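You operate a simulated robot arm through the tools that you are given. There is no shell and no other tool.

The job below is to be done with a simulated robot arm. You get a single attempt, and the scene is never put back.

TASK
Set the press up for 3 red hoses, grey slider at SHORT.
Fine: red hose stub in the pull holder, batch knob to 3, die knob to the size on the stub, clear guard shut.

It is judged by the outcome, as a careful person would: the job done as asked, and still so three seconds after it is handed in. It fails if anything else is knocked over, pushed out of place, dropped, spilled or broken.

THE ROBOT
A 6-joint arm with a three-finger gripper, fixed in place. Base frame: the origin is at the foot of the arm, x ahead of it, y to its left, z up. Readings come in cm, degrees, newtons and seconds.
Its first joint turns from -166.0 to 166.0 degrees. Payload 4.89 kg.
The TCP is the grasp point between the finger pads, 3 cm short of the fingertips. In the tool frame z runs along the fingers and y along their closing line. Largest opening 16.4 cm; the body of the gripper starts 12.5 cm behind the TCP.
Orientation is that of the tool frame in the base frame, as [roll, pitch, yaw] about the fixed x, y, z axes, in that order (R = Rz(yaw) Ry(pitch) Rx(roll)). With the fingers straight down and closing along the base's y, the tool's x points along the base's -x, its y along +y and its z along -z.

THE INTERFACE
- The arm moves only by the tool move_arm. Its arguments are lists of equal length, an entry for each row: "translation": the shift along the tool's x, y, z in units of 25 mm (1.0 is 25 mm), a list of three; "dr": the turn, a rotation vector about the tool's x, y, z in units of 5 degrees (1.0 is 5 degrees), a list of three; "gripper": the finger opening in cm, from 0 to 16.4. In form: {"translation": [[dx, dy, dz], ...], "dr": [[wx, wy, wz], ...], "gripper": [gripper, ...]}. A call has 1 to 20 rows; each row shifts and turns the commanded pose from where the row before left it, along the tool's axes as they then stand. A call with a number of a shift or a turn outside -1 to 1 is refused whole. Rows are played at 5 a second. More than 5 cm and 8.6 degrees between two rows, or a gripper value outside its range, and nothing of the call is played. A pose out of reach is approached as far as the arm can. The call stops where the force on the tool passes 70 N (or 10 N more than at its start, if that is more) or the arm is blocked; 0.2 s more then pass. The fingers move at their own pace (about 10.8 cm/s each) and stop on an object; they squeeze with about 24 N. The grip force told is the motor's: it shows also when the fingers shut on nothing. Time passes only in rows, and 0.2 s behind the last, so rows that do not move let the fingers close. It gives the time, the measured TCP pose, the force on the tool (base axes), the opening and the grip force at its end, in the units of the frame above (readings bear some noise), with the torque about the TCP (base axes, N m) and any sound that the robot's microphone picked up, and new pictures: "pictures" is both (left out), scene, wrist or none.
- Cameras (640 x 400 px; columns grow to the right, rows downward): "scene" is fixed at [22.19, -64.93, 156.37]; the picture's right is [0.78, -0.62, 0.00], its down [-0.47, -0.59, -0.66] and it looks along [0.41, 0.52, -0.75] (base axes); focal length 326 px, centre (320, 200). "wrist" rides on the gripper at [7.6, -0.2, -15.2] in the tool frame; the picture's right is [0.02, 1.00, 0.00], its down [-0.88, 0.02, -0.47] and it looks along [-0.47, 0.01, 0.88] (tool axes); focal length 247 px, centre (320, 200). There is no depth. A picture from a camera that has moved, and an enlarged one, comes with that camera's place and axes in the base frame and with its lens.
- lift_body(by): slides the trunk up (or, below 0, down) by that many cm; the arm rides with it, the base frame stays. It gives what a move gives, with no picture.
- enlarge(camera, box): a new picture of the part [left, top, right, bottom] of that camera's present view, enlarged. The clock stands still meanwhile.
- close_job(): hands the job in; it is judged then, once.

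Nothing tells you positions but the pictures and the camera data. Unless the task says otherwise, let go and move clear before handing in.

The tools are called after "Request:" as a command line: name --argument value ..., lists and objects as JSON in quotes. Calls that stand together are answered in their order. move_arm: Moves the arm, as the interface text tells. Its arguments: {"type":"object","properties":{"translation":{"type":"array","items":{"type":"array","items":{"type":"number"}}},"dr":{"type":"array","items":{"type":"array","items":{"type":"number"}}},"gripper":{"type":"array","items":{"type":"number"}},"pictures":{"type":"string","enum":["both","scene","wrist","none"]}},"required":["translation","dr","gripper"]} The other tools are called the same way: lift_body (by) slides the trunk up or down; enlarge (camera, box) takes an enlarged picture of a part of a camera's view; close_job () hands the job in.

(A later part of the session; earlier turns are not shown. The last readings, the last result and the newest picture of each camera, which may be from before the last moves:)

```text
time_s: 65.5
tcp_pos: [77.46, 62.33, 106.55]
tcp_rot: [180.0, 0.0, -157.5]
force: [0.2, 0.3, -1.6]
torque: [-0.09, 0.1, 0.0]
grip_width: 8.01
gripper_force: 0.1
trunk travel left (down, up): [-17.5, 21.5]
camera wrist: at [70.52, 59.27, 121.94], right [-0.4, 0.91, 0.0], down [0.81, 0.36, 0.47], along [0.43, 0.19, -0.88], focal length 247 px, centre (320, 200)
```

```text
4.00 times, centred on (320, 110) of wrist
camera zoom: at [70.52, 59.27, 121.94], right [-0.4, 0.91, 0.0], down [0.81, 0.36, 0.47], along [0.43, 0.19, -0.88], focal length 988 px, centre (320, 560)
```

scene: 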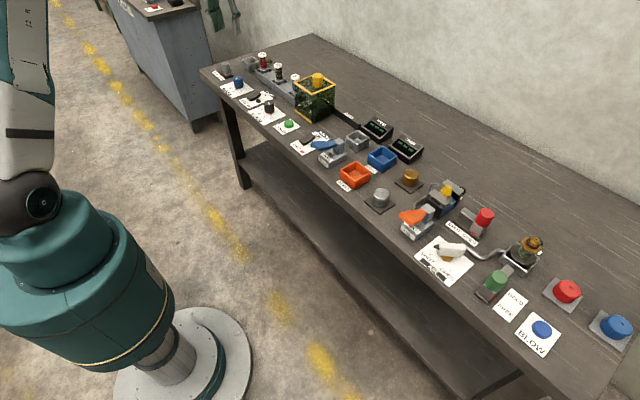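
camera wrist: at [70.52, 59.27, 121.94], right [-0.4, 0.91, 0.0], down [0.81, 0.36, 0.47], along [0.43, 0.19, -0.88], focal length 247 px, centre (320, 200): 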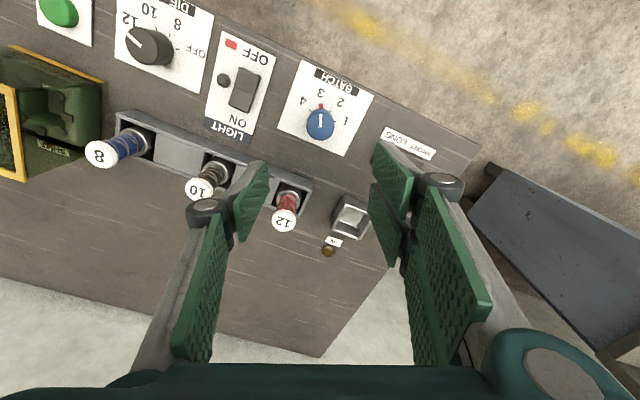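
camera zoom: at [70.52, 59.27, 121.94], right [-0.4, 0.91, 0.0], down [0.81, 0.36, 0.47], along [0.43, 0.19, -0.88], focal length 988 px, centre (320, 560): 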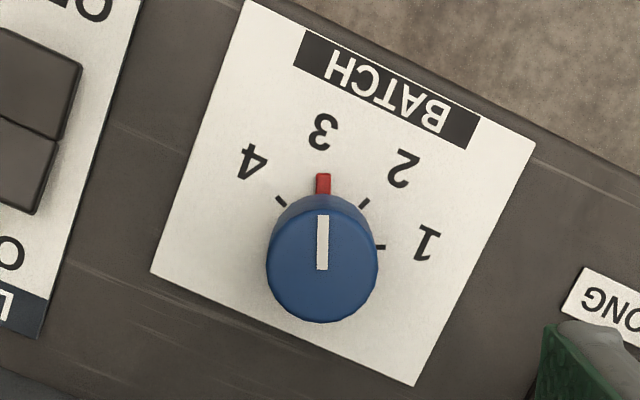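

Batch is at 3. Now the slider knob near (79, 75.7): I'll turn the gripper to face outward (heading ≈44°) and move above it at height to test reach.

Request:
move_arm --translation '[[0, 0, 0], [0, 0, 0], [0, 0, 0], [0, 0, 0], [0, 0, 0], [-0.826, 0.68, 0], [-0.826, 0.68, 0], [-0.826, 0.68, 0], [-0.826, 0.68, 0], [-0.826, 0.68, 0]]' --dr '[[0, 0, -0.86], [0, 0, -0.86], [0, 0, -0.86], [0, 0, -0.86], [0, 0, -0.86], [0, 0, 0], [0, 0, 0], [0, 0, 0], [0, 0, 0], [0, 0, 0]]' --gripper '[8, 8, 8, 8, 8, 8, 8, 8, 8, 8]' --pictures "both"

```text
time_s: 67.8
tcp_pos: [79.0, 75.62, 106.48]
tcp_rot: [179.9, 0.0, -135.9]
force: [0.2, -0.1, 0.4]
torque: [0.17, -0.02, 0.01]
grip_width: 8.03
gripper_force: 0.1
trunk travel left (down, up): [-17.5, 21.5]
camera wrist: at [73.76, 70.05, 121.8], right [-0.71, 0.7, 0.0], down [0.62, 0.63, 0.47], along [0.33, 0.34, -0.88], focal length 247 px, centre (320, 200)
```

scene: 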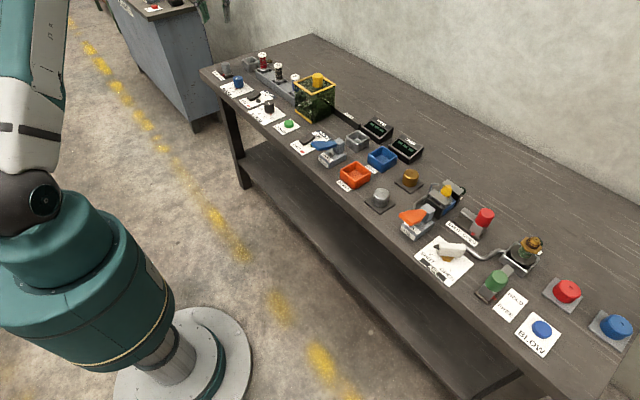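
wrist: 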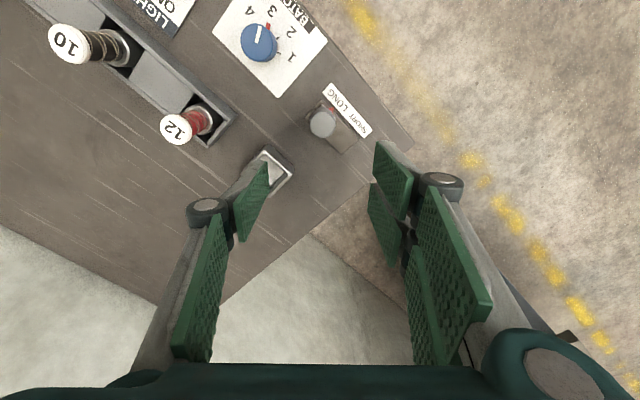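

Reach is fine here with the tool vertical. I'll turn the fingers to close along y (the slide direction) and descend partway to check alignment on the slider knob.

Request:
move_arm --translation '[[0, 0, 0], [0, 0, 0], [0, 0, 0], [0, 0, 0], [0, 0, 0.68], [0, 0, 0.68], [0, 0, 0.68], [0, 0, 0.68], [0, 0, 0.68], [0, 0, 0.68], [0, 0, 0.68], [0, 0, 0.68], [0, 0, 0.68]]' --dr '[[0, 0, 0.98], [0, 0, 0.98], [0, 0, 0.98], [0, 0, 0.98], [0, 0, 0.98], [0, 0, 0.98], [0, 0, 0.98], [0, 0, 0.98], [0, 0, 0.98], [0, 0, 0], [0, 0, 0], [0, 0, 0], [0, 0, 0]]' --gripper '[8, 8, 8, 8, 8, 8, 8, 8, 8, 8, 8, 8, 8]' --pictures "both"

Request:
enlarge --camera "wrist" --box '[230, 80, 430, 230]'

```text
time_s: 70.5
tcp_pos: [78.93, 75.66, 91.23]
tcp_rot: [179.9, 0.0, -180.0]
force: [-1.1, 0.3, 0.2]
torque: [0.04, -0.07, -0.03]
grip_width: 7.99
gripper_force: 0.0
trunk travel left (down, up): [-17.5, 21.5]
camera wrist: at [71.39, 75.46, 106.58], right [-0.02, 1.0, 0.0], down [0.88, 0.02, 0.47], along [0.47, 0.01, -0.88], focal length 247 px, centre (320, 200)
```

scene: 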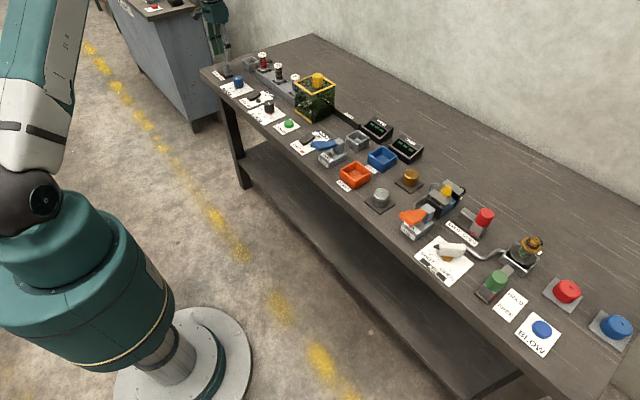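
wrist: 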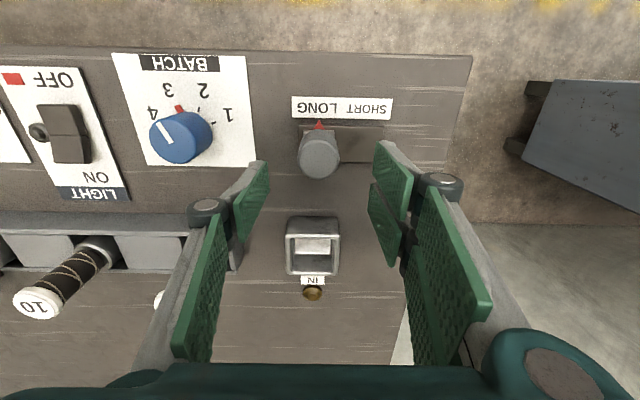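

```text
2.67 times, centred on (330, 155) of wrist
camera zoom: at [71.39, 75.46, 106.58], right [-0.02, 1.0, 0.0], down [0.88, 0.02, 0.47], along [0.47, 0.01, -0.88], focal length 659 px, centre (293, 320)
```

zoom: 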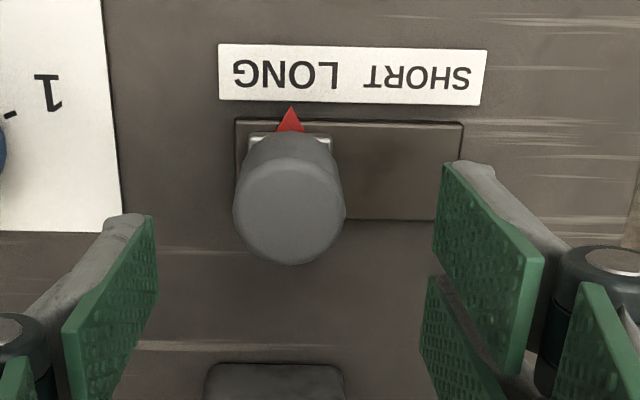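

Aligned within a few mm. I'll descend to z≈86 and close gently on the slider knob.

Request:
move_arm --translation '[[0.08, 0, 0.5], [0, 0, 0.5], [0, 0, 0.5], [0, 0, 0.55], [0, 0, 0], [0, 0, 0], [0, 0, 0], [0, 0, 0]]' --dr '[[0, 0, 0], [0, 0, 0], [0, 0, 0], [0, 0, 0], [0, 0, 0], [0, 0, 0], [0, 0, 0], [0, 0, 0]]' --gripper '[8, 8, 8, 8, 6, 4, 3.2, 3.2]' --pictures "both"

```text
time_s: 72.3
tcp_pos: [78.74, 75.61, 86.17]
tcp_rot: [180.0, -0.1, 180.0]
force: [-1.1, -2.8, -2.5]
torque: [-0.11, 0.02, 0.02]
grip_width: 3.68
gripper_force: 45.2
trunk travel left (down, up): [-17.5, 21.5]
camera wrist: at [71.12, 75.5, 101.55], right [-0.02, 1.0, 0.0], down [0.88, 0.02, 0.47], along [0.47, 0.01, -0.88], focal length 247 px, centre (320, 200)
```

scene: 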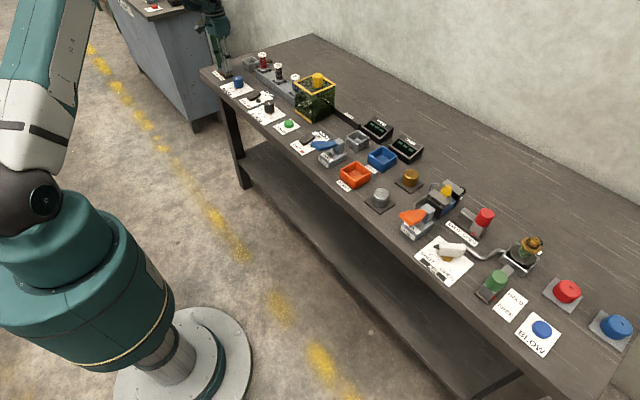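
wrist: 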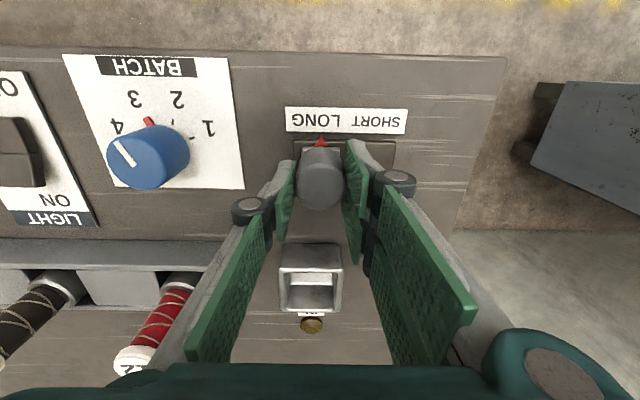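

Gripped (3.68 cm). Now I slide it toward +y in small steps up to about 4.5 cm.

Request:
move_arm --translation '[[0, 0.25, 0], [0, 0.25, 0], [0, 0.25, 0], [0, 0.25, 0], [0, 0.25, 0], [0, 0.25, 0], [0, 0.2, 0]]' --dr '[[0, 0, 0], [0, 0, 0], [0, 0, 0], [0, 0, 0], [0, 0, 0], [0, 0, 0], [0, 0, 0]]' --gripper '[3, 3, 3, 3, 3, 3, 3]' --pictures "wrist"

Request:
enlarge --camera "wrist" --box '[220, 80, 430, 230]'

```text
time_s: 74.0
tcp_pos: [78.71, 79.89, 86.15]
tcp_rot: [179.9, 0.0, 179.9]
force: [-0.5, 0.7, 26.5]
torque: [0.1, 0.5, 0.2]
grip_width: 3.68
gripper_force: 45.0
trunk travel left (down, up): [-17.5, 21.5]
camera wrist: at [71.1, 79.68, 101.54], right [-0.02, 1.0, 0.0], down [0.88, 0.02, 0.47], along [0.47, 0.01, -0.88], focal length 247 px, centre (320, 200)
```

wrist: 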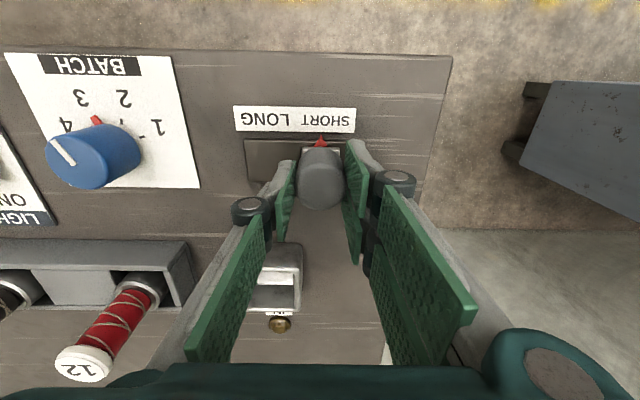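

```text
2.67 times, centred on (325, 155) of wrist
camera zoom: at [71.1, 79.68, 101.54], right [-0.02, 1.0, 0.0], down [0.88, 0.02, 0.47], along [0.47, 0.01, -0.88], focal length 659 px, centre (307, 320)
```

zoom: 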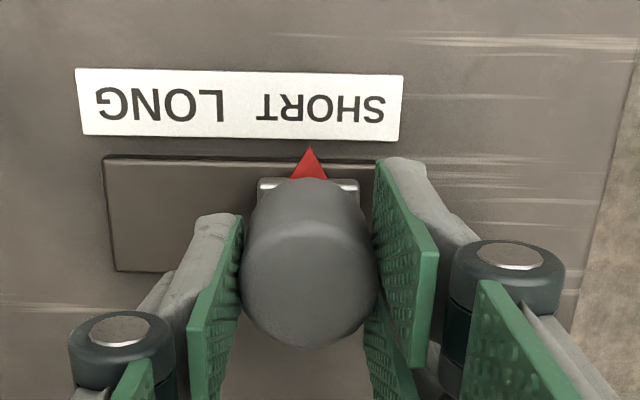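

The slider is under SHORT. A few more millimetres until the end stop.

Request:
move_arm --translation '[[0, 0.08, 0], [0, 0.08, 0], [0, 0.08, 0]]' --dr '[[0, 0, 0], [0, 0, 0], [0, 0, 0]]' --gripper '[3, 3, 3]' --pictures "wrist"

Request:
enlarge --camera "wrist" --box '[220, 80, 430, 230]'

```text
time_s: 74.8
tcp_pos: [78.65, 80.11, 86.12]
tcp_rot: [-179.7, -0.3, 180.0]
force: [-11.0, -16.8, 19.6]
torque: [-0.52, 0.94, -0.05]
grip_width: 3.67
gripper_force: 45.0
trunk travel left (down, up): [-17.5, 21.5]
stopped in row 3: the force on the tool passed its limit at 73 N (the readings are from after the stop); the commanded pose is now the measured one
camera wrist: at [71.17, 79.92, 101.54], right [-0.02, 1.0, -0.01], down [0.88, 0.02, 0.47], along [0.47, 0.0, -0.88], focal length 247 px, centre (320, 200)
```

wrist: 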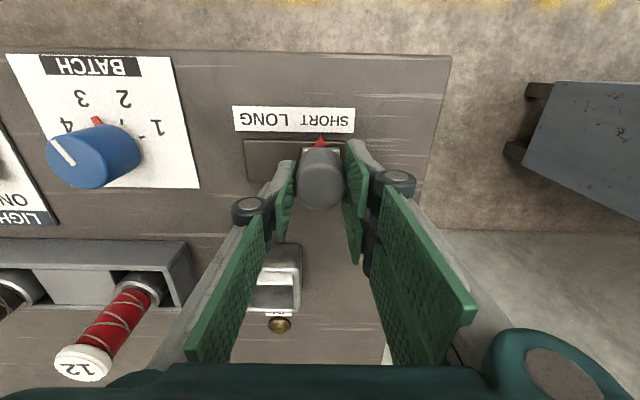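

```text
2.67 times, centred on (325, 155) of wrist
camera zoom: at [71.17, 79.92, 101.54], right [-0.02, 1.0, -0.01], down [0.88, 0.02, 0.47], along [0.47, 0.0, -0.88], focal length 659 px, centre (307, 320)
```

zoom: 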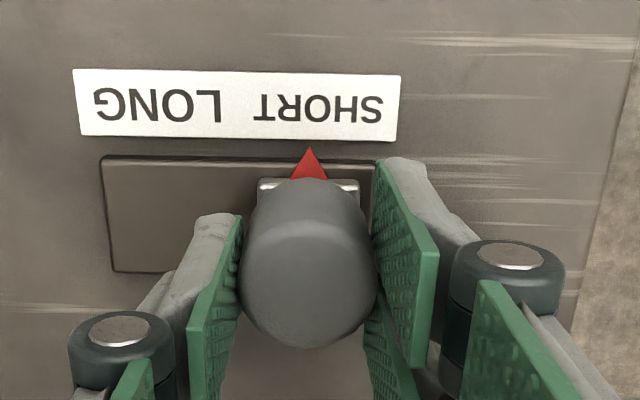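

The slider is hard against the SHORT end. I'll release, lift clear, and then look at the IN holder and red stub from above.

Request:
move_arm --translation '[[0, 0, 0], [0, 0, 0], [0, 0, 0], [0, 0, -0.6], [0, 0, -0.9], [0, 0, -0.9], [0, 0, -0.9], [0, 0, -0.9], [0, 0, -0.9], [0, 0, -0.9], [0, 0, -0.9], [0, 0, -0.9], [0, 0, 0]]' --dr '[[0, 0, 0], [0, 0, 0], [0, 0, 0], [0, 0, 0], [0, 0, 0], [0, 0, 0], [0, 0, 0], [0, 0, 0], [0, 0, 0], [0, 0, 0], [0, 0, 0], [0, 0, 0], [-0.06, -0.06, 0]]' --gripper '[5, 7, 8, 8, 8, 8, 8, 8, 8, 8, 8, 8, 8]' --pictures "both"

Request:
enlarge --camera "wrist" --box '[250, 60, 410, 240]'

```text
time_s: 77.6
tcp_pos: [78.74, 80.34, 105.62]
tcp_rot: [179.9, 0.2, 179.9]
force: [0.4, 0.0, 0.6]
torque: [0.01, -0.01, 0.01]
grip_width: 8.0
gripper_force: 0.0
trunk travel left (down, up): [-17.5, 21.5]
camera wrist: at [71.1, 80.11, 120.88], right [-0.02, 1.0, 0.0], down [0.88, 0.02, 0.48], along [0.48, 0.01, -0.88], focal length 247 px, centre (320, 200)
```

scene: 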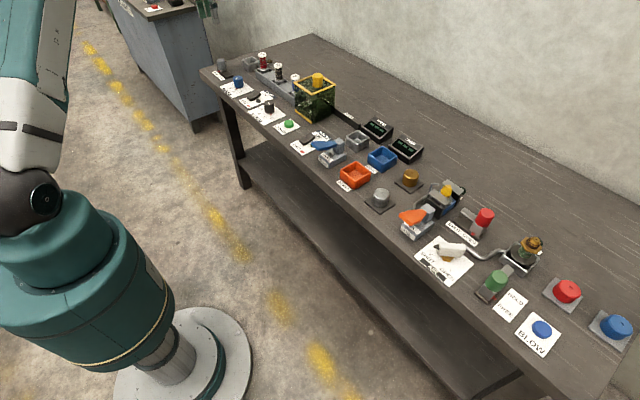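
wrist: 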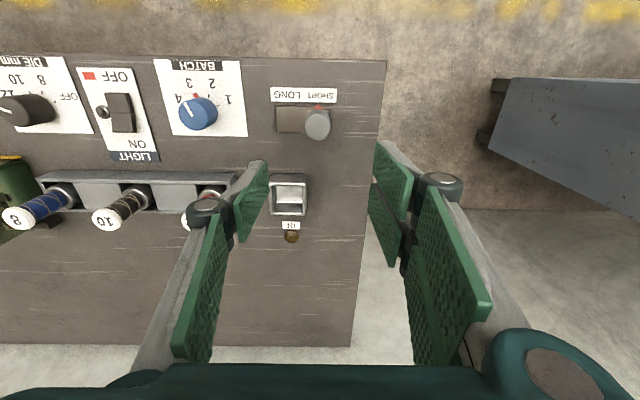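

```text
2.22 times, centred on (330, 150) of wrist
camera zoom: at [71.1, 80.11, 120.88], right [-0.02, 1.0, 0.0], down [0.88, 0.02, 0.48], along [0.48, 0.01, -0.88], focal length 549 px, centre (298, 311)
```

zoom: 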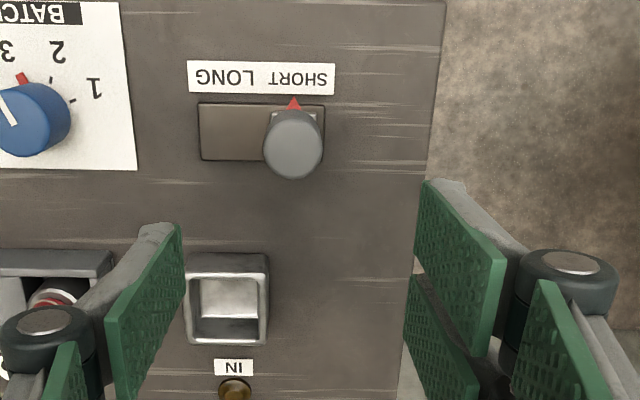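

Slider is set at SHORT. Now I'll test reach above the IN holder at (91, 75) at safe height.

Request:
move_arm --translation '[[-0.817, -0.35, 0], [-0.817, -0.35, 0], [-0.817, -0.35, 0], [-0.817, -0.35, 0], [-0.817, -0.35, 0], [-0.817, -0.35, 0]]' --dr '[[0, 0.04, 0], [0, 0, 0], [0, 0, 0], [0, 0, 0], [0, 0, 0], [0, 0, 0]]' --gripper '[8, 8, 8, 8, 8, 8]' --pictures "wrist"

Request:
enlarge --camera "wrist" --box '[260, 60, 380, 180]'

```text
time_s: 79.0
tcp_pos: [90.92, 75.03, 105.34]
tcp_rot: [179.9, 0.0, 179.9]
force: [-1.2, 0.9, 1.5]
torque: [0.0, -0.14, -0.02]
grip_width: 8.0
gripper_force: 0.1
trunk travel left (down, up): [-17.5, 21.5]
camera wrist: at [83.43, 74.81, 120.7], right [-0.02, 1.0, 0.0], down [0.88, 0.02, 0.47], along [0.47, 0.01, -0.88], focal length 247 px, centre (320, 200)
```

wrist: 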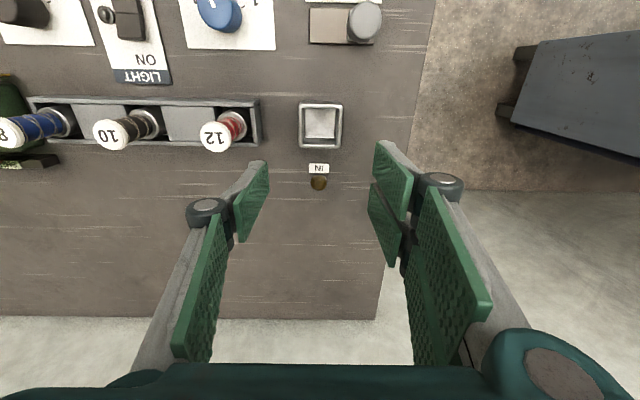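

```text
3.33 times, centred on (320, 120) of wrist
camera zoom: at [83.43, 74.81, 120.7], right [-0.02, 1.0, 0.0], down [0.88, 0.02, 0.47], along [0.47, 0.01, -0.88], focal length 823 px, centre (320, 467)
```

zoom: 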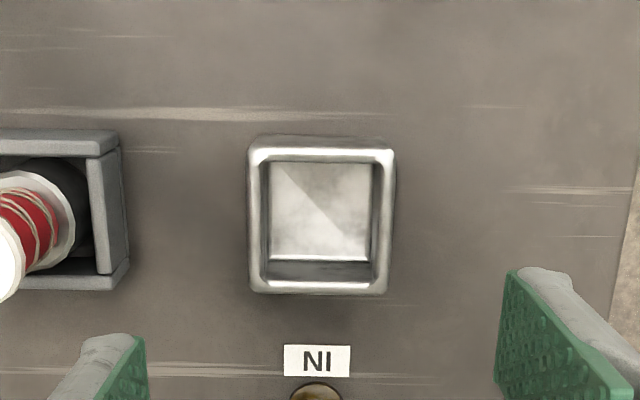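

Reach is OK even here. The IN holder opening is about 5.2 cm wide centred near (90.9, 75.0), and the stub's collar is about 4.1 cm, so it fits. Now I move over the red stub.

Request:
move_arm --translation '[[0, -0.84, 0], [0, -0.84, 0], [0, -0.84, 0], [0, -0.84, 0], [0, -0.84, 0], [0, -0.84, 0]]' --dr '[[0, 0, 0], [0, 0, 0], [0, 0, 0], [0, 0, 0], [0, 0, 0], [0, 0, 0]]' --gripper '[8, 8, 8, 8, 8, 8]' --pictures "both"

Request:
enlarge --camera "wrist" --box '[260, 80, 380, 200]'

```text
time_s: 80.4
tcp_pos: [90.94, 62.54, 105.51]
tcp_rot: [179.9, -0.1, 180.0]
force: [-0.9, 0.6, -0.2]
torque: [-0.14, -0.04, 0.0]
grip_width: 8.02
gripper_force: 0.0
trunk travel left (down, up): [-17.5, 21.5]
camera wrist: at [83.41, 62.33, 120.82], right [-0.02, 1.0, 0.0], down [0.88, 0.02, 0.47], along [0.47, 0.01, -0.88], focal length 247 px, centre (320, 200)
```

scene: 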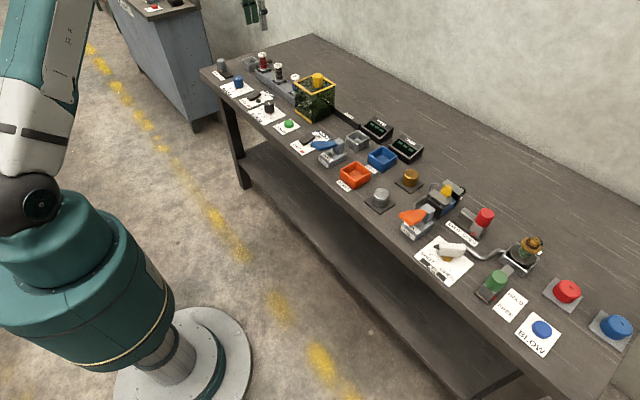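
wrist: 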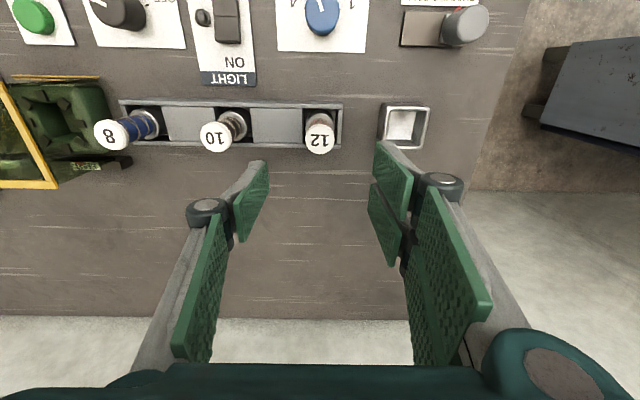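

```text
3.33 times, centred on (320, 140) of wrist
camera zoom: at [83.41, 62.33, 120.82], right [-0.02, 1.0, 0.0], down [0.88, 0.02, 0.47], along [0.47, 0.01, -0.88], focal length 823 px, centre (320, 400)
```

zoom: 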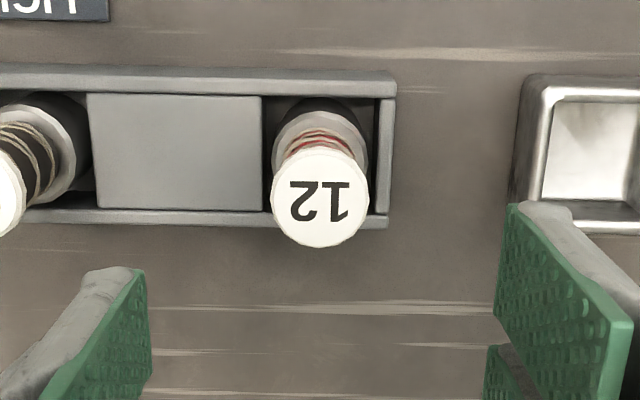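

The cap is directly under the TCP. I'll descend with fingers straddling the stub to z≈89.4 (tips above the rack at 84.2).

Request:
move_arm --translation '[[0, 0, 0.9], [0, 0, 0.9], [0, 0, 0.9], [0, 0, 0.9], [0, 0, 0.9], [0, 0, 0.7], [0, 0, 0.6], [0, 0, 0.64]]' --dr '[[0, 0, 0], [0, 0, 0], [0, 0, 0], [0, 0, 0], [0, 0, 0], [0, 0, 0], [0, 0, 0], [0, 0, 0]]' --gripper '[8, 8, 8, 8, 8, 8, 8, 8]' --pictures "both"

Request:
enlarge --camera "wrist" --box '[230, 100, 410, 250]'

Request:
enlarge --camera "scene" --box '[210, 30, 310, 100]'

```text
time_s: 82.2
tcp_pos: [90.89, 62.43, 89.46]
tcp_rot: [180.0, -0.1, 179.9]
force: [-0.2, -0.7, 1.0]
torque: [0.0, -0.05, -0.03]
grip_width: 7.99
gripper_force: 0.1
trunk travel left (down, up): [-17.5, 21.5]
camera wrist: at [83.41, 62.22, 104.78], right [-0.02, 1.0, 0.0], down [0.88, 0.02, 0.47], along [0.47, 0.01, -0.88], focal length 247 px, centre (320, 200)
```

scene: 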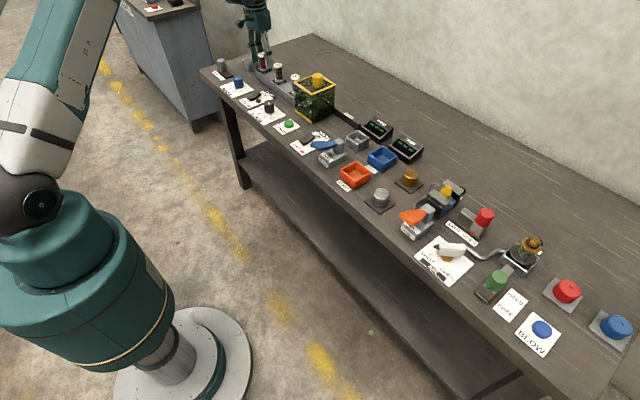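
wrist: 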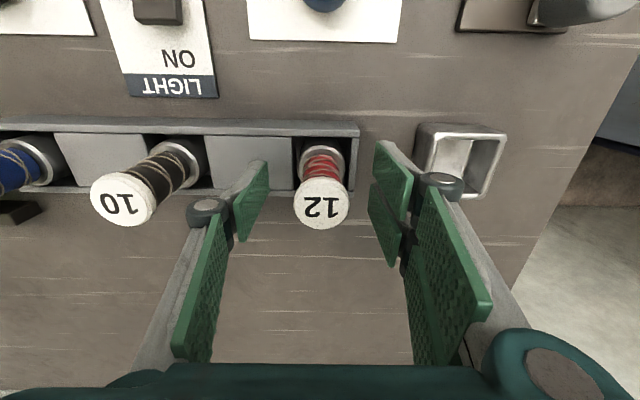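

```text
2.67 times, centred on (320, 175) of wrist
camera zoom: at [83.41, 62.22, 104.78], right [-0.02, 1.0, 0.0], down [0.88, 0.02, 0.47], along [0.47, 0.01, -0.88], focal length 659 px, centre (320, 267)
```

zoom: 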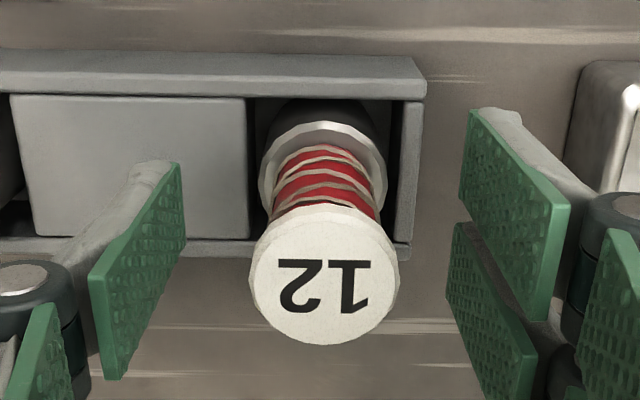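

```text
5.71 times, centred on (260, 65) of scene
camera zoom: at [22.19, -64.93, 156.37], right [0.78, -0.62, 0.0], down [-0.47, -0.59, -0.66], along [0.41, 0.52, -0.75], focal length 1860 px, centre (663, 971)
```

zoom: 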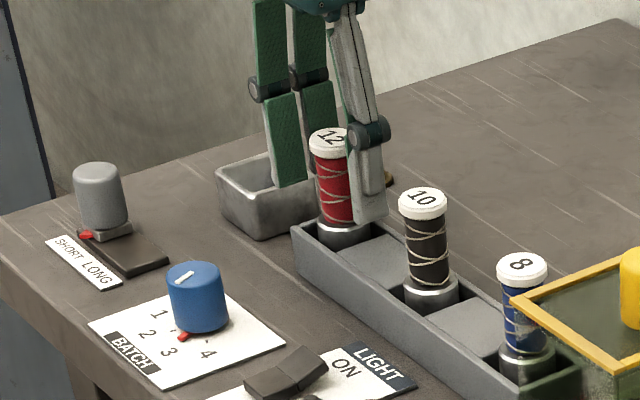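

Good alignment. Now I close on the stub.

Request:
move_arm --translation '[[0, 0.04, 0], [0, 0, 0], [0, 0, 0], [0, 0, 0], [0, 0, 0], [0, 0, 0]]' --dr '[[0, 0, 0], [0, 0, 0], [0, 0, 0], [0, 0, 0], [0, 0, 0], [0, 0, 0]]' --gripper '[6, 4.5, 3, 2.2, 2.2, 2.2]' --pictures "both"

Request:
enlarge --camera "wrist" --box '[230, 100, 410, 250]'

```text
time_s: 83.6
tcp_pos: [91.05, 62.57, 89.49]
tcp_rot: [180.0, -0.2, 179.9]
force: [-0.2, -0.8, -0.6]
torque: [0.02, 0.02, 0.0]
grip_width: 3.29
gripper_force: 23.8
trunk travel left (down, up): [-17.5, 21.5]
camera wrist: at [83.52, 62.32, 104.78], right [-0.02, 1.0, 0.0], down [0.88, 0.02, 0.47], along [0.47, 0.01, -0.88], focal length 247 px, centre (320, 200)
```

scene: 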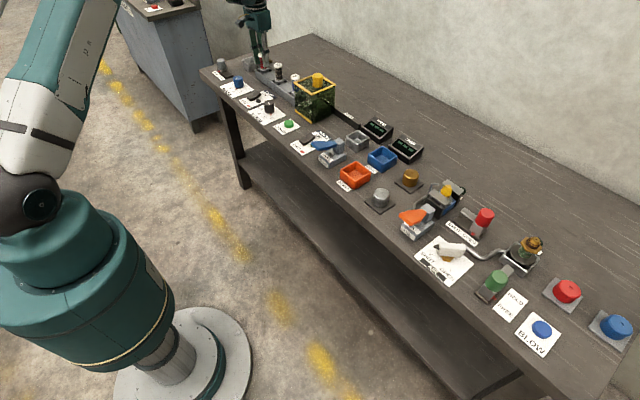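
wrist: 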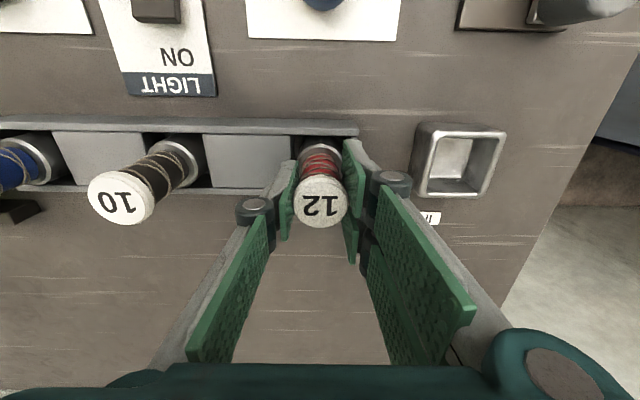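

```text
2.67 times, centred on (320, 175) of wrist
camera zoom: at [83.52, 62.32, 104.78], right [-0.02, 1.0, 0.0], down [0.88, 0.02, 0.47], along [0.47, 0.01, -0.88], focal length 659 px, centre (320, 267)
```

zoom: 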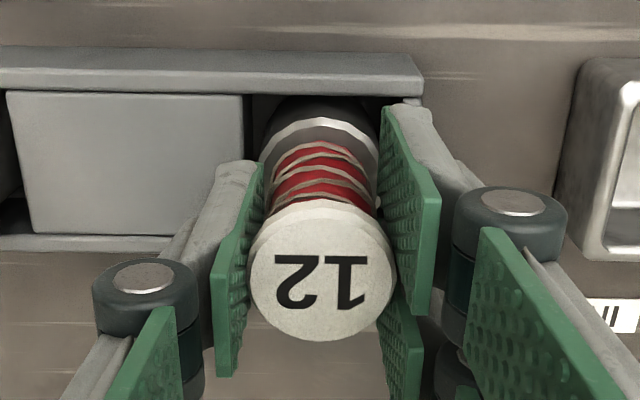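

Gripped at 3.29 cm. I'll lift slowly and check that the stub comes straight up.

Request:
move_arm --translation '[[0, 0, 0], [0, 0, -0.3], [0, 0, -0.4], [0, 0, -0.5], [0, 0, -0.5], [0, 0, -0.5], [0, 0, -0.5], [0, 0, -0.5]]' --dr '[[0, 0, 0], [0, 0, 0], [0, 0, 0], [0, 0, 0], [0, 0, 0], [0, 0, 0], [0, 0, 0], [0, 0, 0]]' --gripper '[2.2, 2.2, 2.2, 2.2, 2.2, 2.2, 2.2, 2.2]' --pictures "both"

Request:
enlarge --camera "scene" --box '[210, 20, 310, 90]'

Request:
enlarge --camera "wrist" --box '[230, 80, 500, 250]'

```text
time_s: 85.4
tcp_pos: [91.01, 62.61, 97.36]
tcp_rot: [-180.0, -0.1, 179.9]
force: [0.3, 0.0, -3.2]
torque: [-0.03, 0.04, -0.04]
grip_width: 3.28
gripper_force: 23.6
trunk travel left (down, up): [-17.5, 21.5]
camera wrist: at [83.54, 62.3, 112.66], right [-0.02, 1.0, 0.0], down [0.88, 0.02, 0.47], along [0.47, 0.01, -0.88], focal length 247 px, centre (320, 200)
```

scene: 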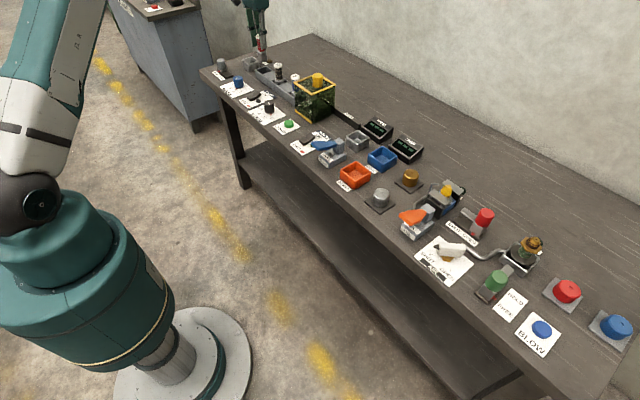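
wrist: 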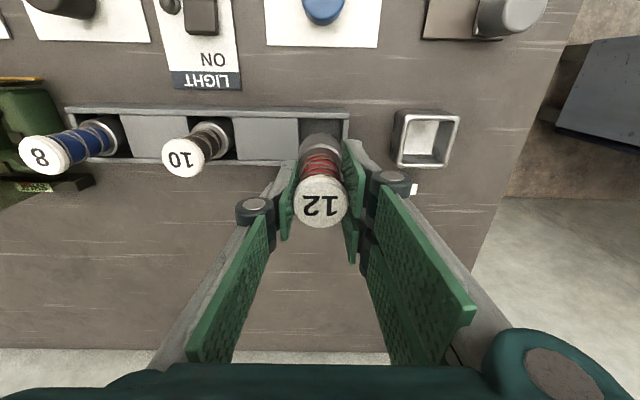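

```text
5.71 times, centred on (260, 55) of scene
camera zoom: at [22.19, -64.93, 156.37], right [0.78, -0.62, 0.0], down [-0.47, -0.59, -0.66], along [0.41, 0.52, -0.75], focal length 1860 px, centre (663, 1029)
```

zoom: 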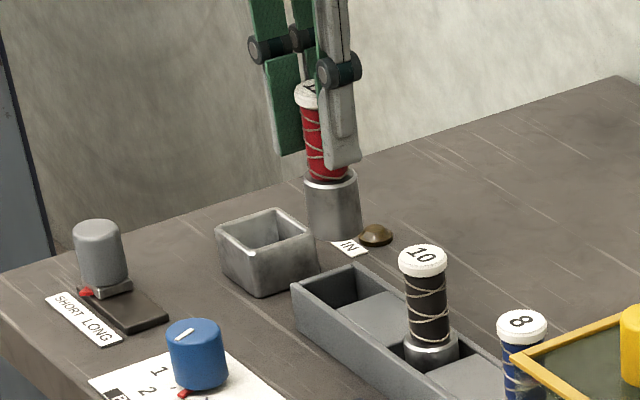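

```text
2.35 times, centred on (365, 165) of wrist
camera zoom: at [83.54, 62.3, 112.66], right [-0.02, 1.0, 0.0], down [0.88, 0.02, 0.47], along [0.47, 0.01, -0.88], focal length 581 px, centre (214, 282)
```

zoom: 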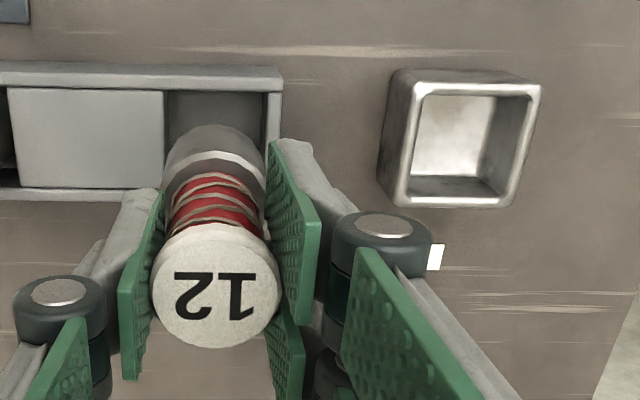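

The stub is lifted cleanly. Before moving I'll check whether it hangs straight in the grip.

Request:
enlarge --camera "wrist" --box '[280, 120, 360, 240]'

Request:
enlarge --camera "scene" --box '[240, 25, 280, 75]'

```text
3.33 times, centred on (320, 180) of wrist
camera zoom: at [83.54, 62.3, 112.66], right [-0.02, 1.0, 0.0], down [0.88, 0.02, 0.47], along [0.47, 0.01, -0.88], focal length 823 px, centre (320, 267)
```

zoom: 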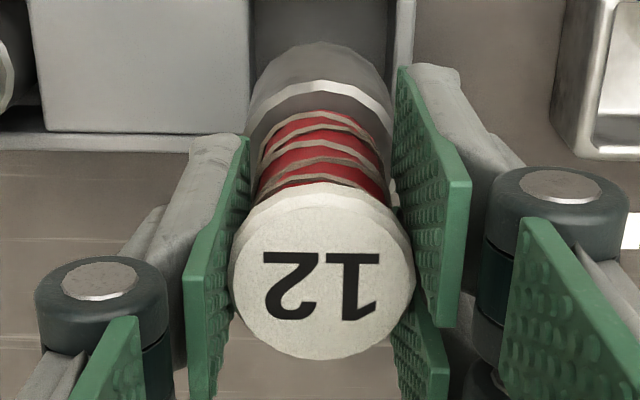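

```text
8.00 times, centred on (260, 50) of scene
camera zoom: at [22.19, -64.93, 156.37], right [0.78, -0.62, 0.0], down [-0.47, -0.59, -0.66], along [0.41, 0.52, -0.75], focal length 2604 px, centre (800, 1400)
```

zoom: 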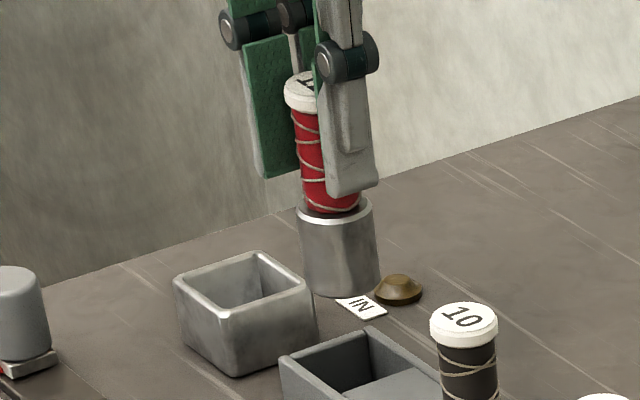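

The stub hangs vertical and centred. I'll raise it a bit and carry it across to above the IN holder.

Request:
move_arm --translation '[[0, 0, -0.5], [0, 0, -0.5], [0, 0.5, 0], [0, 0.7, 0], [0, 0.9, 0], [0, 0.9, 0], [0, 0.9, 0], [0, 0.7, 0], [0, 0.38, 0], [0, 0, 0]]' --dr '[[0, 0, 0], [0, 0, 0], [0, 0, 0], [0, 0, 0], [0, 0, 0], [0, 0, 0], [0, 0, 0], [0, 0, 0], [0, 0, 0], [0, 0, 0]]' --gripper '[2.2, 2.2, 2.2, 2.2, 2.2, 2.2, 2.2, 2.2, 2.2, 2.2]' --pictures "both"

Request:
enlarge --camera "wrist" --box '[260, 80, 380, 240]'

Request:
enlarge --camera "scene" --box '[230, 20, 270, 80]'

```text
time_s: 87.6
tcp_pos: [91.01, 75.0, 99.95]
tcp_rot: [-180.0, -0.1, 179.9]
force: [0.1, 1.1, -2.9]
torque: [-0.03, -0.01, 0.0]
grip_width: 3.28
gripper_force: 23.5
trunk travel left (down, up): [-17.5, 21.5]
camera wrist: at [83.47, 74.75, 115.24], right [-0.02, 1.0, 0.0], down [0.88, 0.02, 0.47], along [0.47, 0.01, -0.88], focal length 247 px, centre (320, 200)
```

scene: 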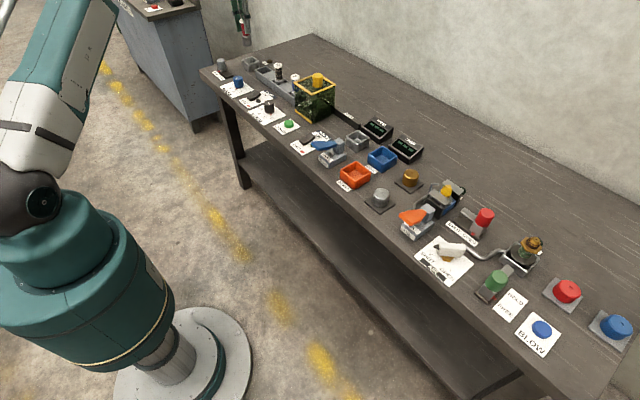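
wrist: 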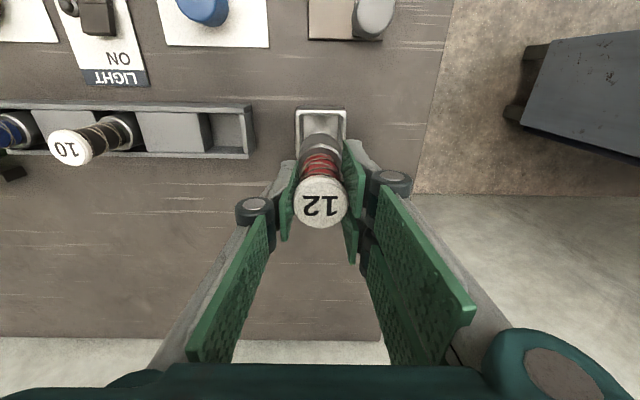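

```text
2.50 times, centred on (320, 160) of wrist
camera zoom: at [83.47, 74.75, 115.24], right [-0.02, 1.0, 0.0], down [0.88, 0.02, 0.47], along [0.47, 0.01, -0.88], focal length 617 px, centre (320, 300)
```

zoom: 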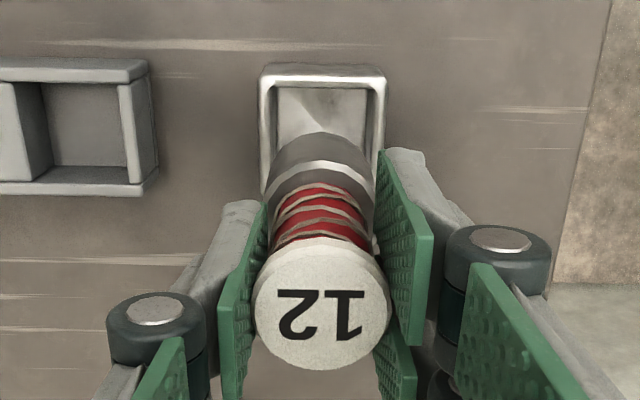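

```text
6.67 times, centred on (250, 50) of scene
camera zoom: at [22.19, -64.93, 156.37], right [0.78, -0.62, 0.0], down [-0.47, -0.59, -0.66], along [0.41, 0.52, -0.75], focal length 2170 px, centre (787, 1200)
```

zoom: 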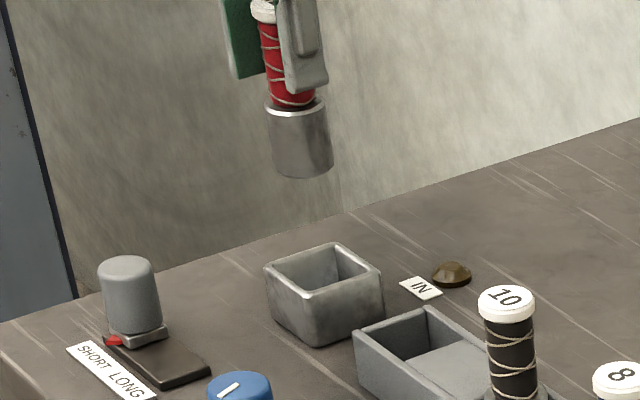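

Aligned to within about 1–2 mm. I'll lower until the collar is just above the holder's rim and check again.

Request:
move_arm --translation '[[0, 0.04, 0.5], [0, 0, 0.6], [0, 0, 0.6], [0, 0, 0.6], [0, 0, 0.5]]' --dr '[[0, 0, 0], [0, 0, 0], [0, 0, 0], [0, 0, 0], [0, 0, 0]]' --gripper '[2.2, 2.2, 2.2, 2.2, 2.2]' --pictures "both"

Request:
enlarge --camera "wrist" --box '[260, 80, 380, 240]'

Request:
enlarge --camera "scene" --box '[230, 30, 280, 80]'

```text
time_s: 88.8
tcp_pos: [91.08, 75.1, 92.96]
tcp_rot: [-180.0, -0.1, 179.9]
force: [-0.3, 0.3, -2.5]
torque: [0.04, -0.01, 0.0]
grip_width: 3.26
gripper_force: 23.7
trunk travel left (down, up): [-17.5, 21.5]
camera wrist: at [83.48, 74.84, 108.29], right [-0.02, 1.0, 0.0], down [0.88, 0.02, 0.47], along [0.47, 0.01, -0.88], focal length 247 px, centre (320, 200)
```

scene: 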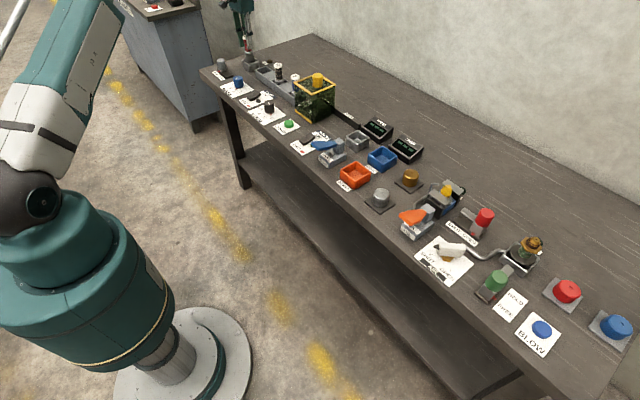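
wrist: 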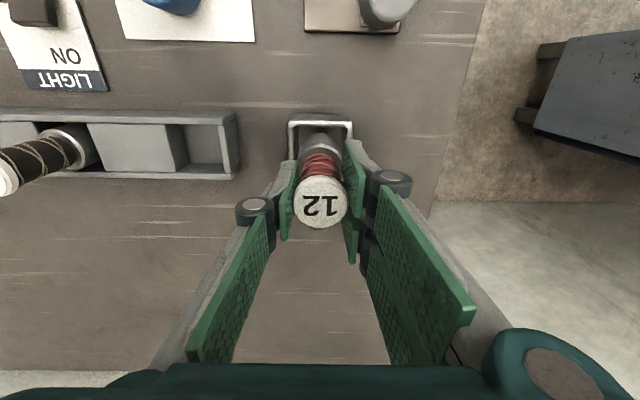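

```text
2.50 times, centred on (320, 160) of wrist
camera zoom: at [83.48, 74.84, 108.29], right [-0.02, 1.0, 0.0], down [0.88, 0.02, 0.47], along [0.47, 0.01, -0.88], focal length 617 px, centre (320, 300)
```

zoom: 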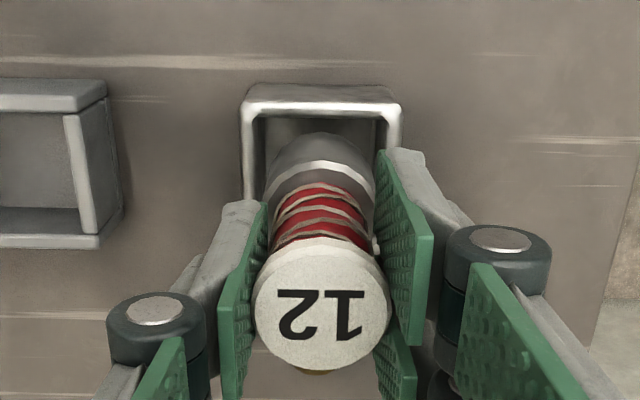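

```text
8.00 times, centred on (255, 55) of scene
camera zoom: at [22.19, -64.93, 156.37], right [0.78, -0.62, 0.0], down [-0.47, -0.59, -0.66], along [0.41, 0.52, -0.75], focal length 2604 px, centre (840, 1360)
```

zoom: 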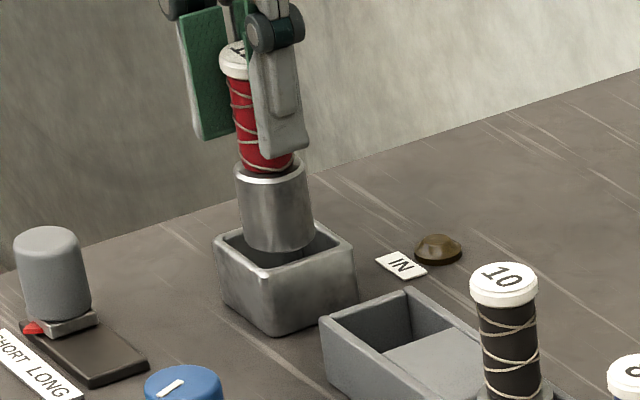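

The collar is centred over the opening. Lowering slowly into the holder.

Request:
move_arm --translation '[[0, 0, 0.2], [0, 0, 0.2], [0, 0, 0.2], [0, 0, 0.2], [0, 0, 0.15]]' --dr '[[0, 0, 0], [0, 0, 0], [0, 0, 0], [0, 0, 0], [0, 0, 0]]' --gripper '[2.2, 2.2, 2.2, 2.2, 2.2]' --pictures "both"

Request:
enlarge --camera "scene" --box '[230, 30, 280, 80]'

Request:
enlarge --camera "wrist" --box '[260, 80, 380, 240]'

```text
time_s: 90.0
tcp_pos: [90.96, 74.97, 90.43]
tcp_rot: [179.9, 0.0, 179.9]
force: [0.0, -1.8, -2.9]
torque: [-0.04, -0.04, 0.02]
grip_width: 3.27
gripper_force: 24.2
trunk travel left (down, up): [-17.5, 21.5]
camera wrist: at [83.5, 74.79, 105.8], right [-0.02, 1.0, 0.0], down [0.88, 0.02, 0.47], along [0.47, 0.01, -0.88], focal length 247 px, centre (320, 200)
```

scene: 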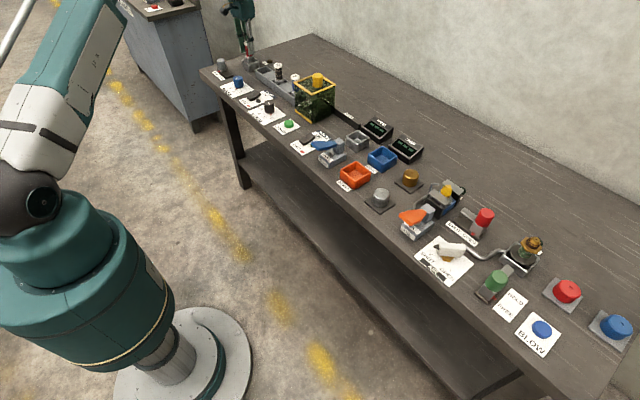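
wrist: 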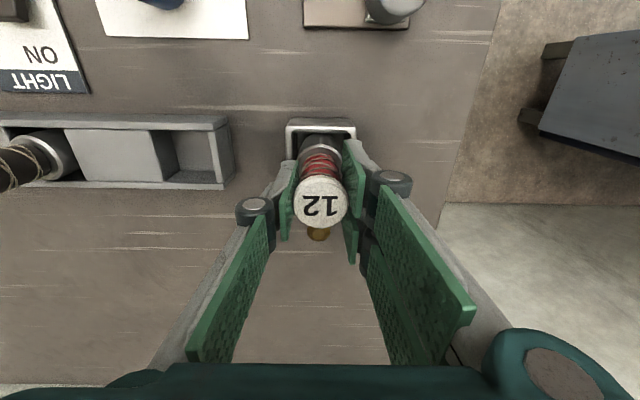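

```text
8.00 times, centred on (255, 55) of scene
camera zoom: at [22.19, -64.93, 156.37], right [0.78, -0.62, 0.0], down [-0.47, -0.59, -0.66], along [0.41, 0.52, -0.75], focal length 2604 px, centre (840, 1360)
```

zoom: 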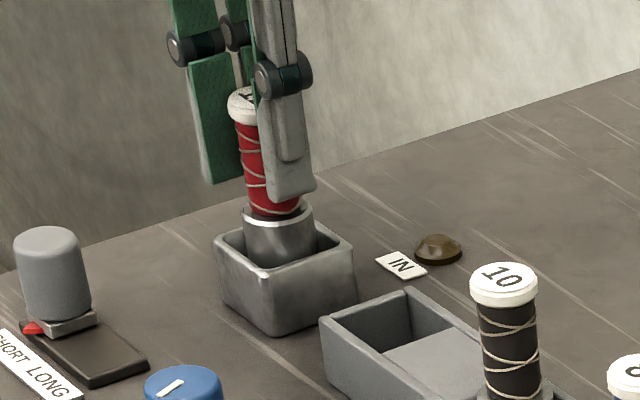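

```text
2.50 times, centred on (320, 160) of wrist
camera zoom: at [83.5, 74.79, 105.8], right [-0.02, 1.0, 0.0], down [0.88, 0.02, 0.47], along [0.47, 0.01, -0.88], focal length 617 px, centre (320, 300)
```

zoom: 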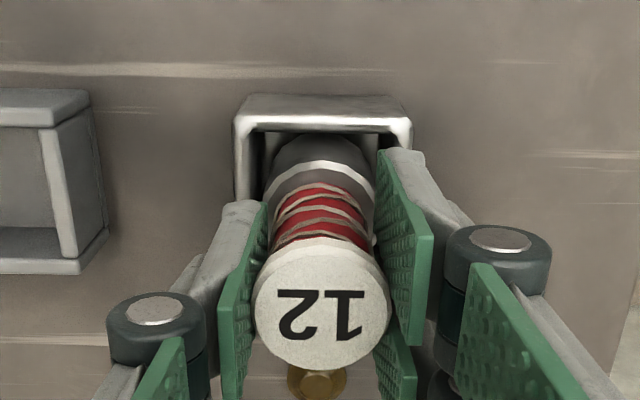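

Request:
move_arm --translation '[[0, 0, 0.1], [0, 0, 0.1], [0, 0, 0.06]]' --dr '[[0, 0, 0], [0, 0, 0], [0, 0, 0]]' --gripper '[2.2, 2.2, 2.2]' --pictures "both"

Request:
enlarge --camera "scene" --box '[230, 30, 280, 80]'

```text
time_s: 90.8
tcp_pos: [91.1, 75.11, 89.67]
tcp_rot: [180.0, -0.1, 179.9]
force: [0.0, -0.8, -2.1]
torque: [0.03, -0.04, 0.01]
grip_width: 3.25
gripper_force: 24.3
trunk travel left (down, up): [-17.5, 21.5]
camera wrist: at [83.49, 74.82, 105.11], right [-0.02, 1.0, 0.0], down [0.88, 0.02, 0.47], along [0.47, 0.01, -0.88], focal length 247 px, centre (320, 200)
```

scene: 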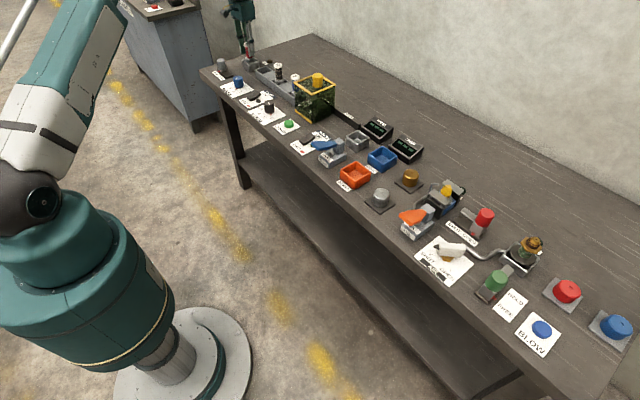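
wrist: 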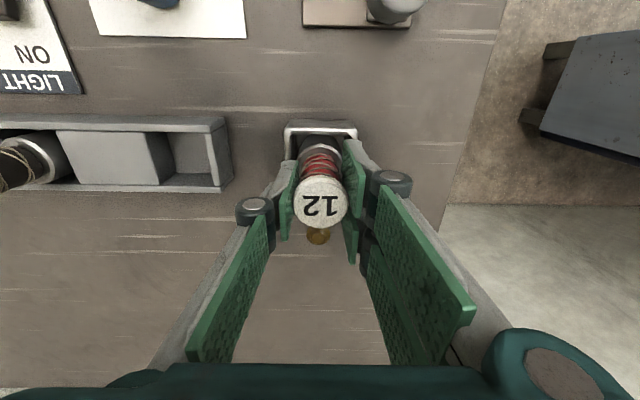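

```text
8.00 times, centred on (255, 55) of scene
camera zoom: at [22.19, -64.93, 156.37], right [0.78, -0.62, 0.0], down [-0.47, -0.59, -0.66], along [0.41, 0.52, -0.75], focal length 2604 px, centre (840, 1360)
```

zoom: 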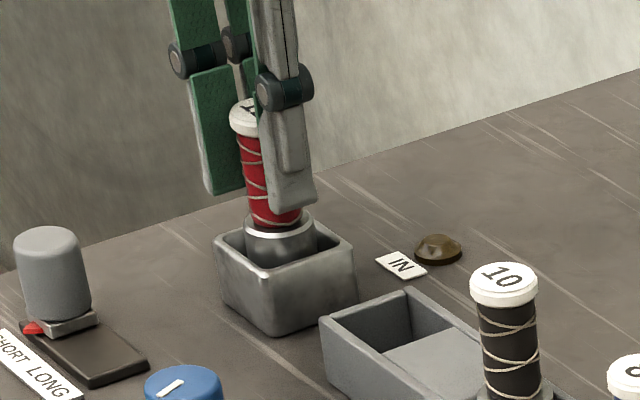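

Request:
move_arm --translation '[[0, 0, 0.06], [0, 0, 0.06]]' --dr '[[0, 0, 0], [0, 0, 0]]' --gripper '[2.2, 2.2]' --pictures "none"

```text
time_s: 91.4
tcp_pos: [90.95, 74.94, 89.56]
tcp_rot: [-179.9, -0.1, 179.9]
force: [-0.2, 0.0, -2.1]
torque: [0.02, 0.01, -0.02]
grip_width: 3.27
gripper_force: 24.0
trunk travel left (down, up): [-17.5, 21.5]
```

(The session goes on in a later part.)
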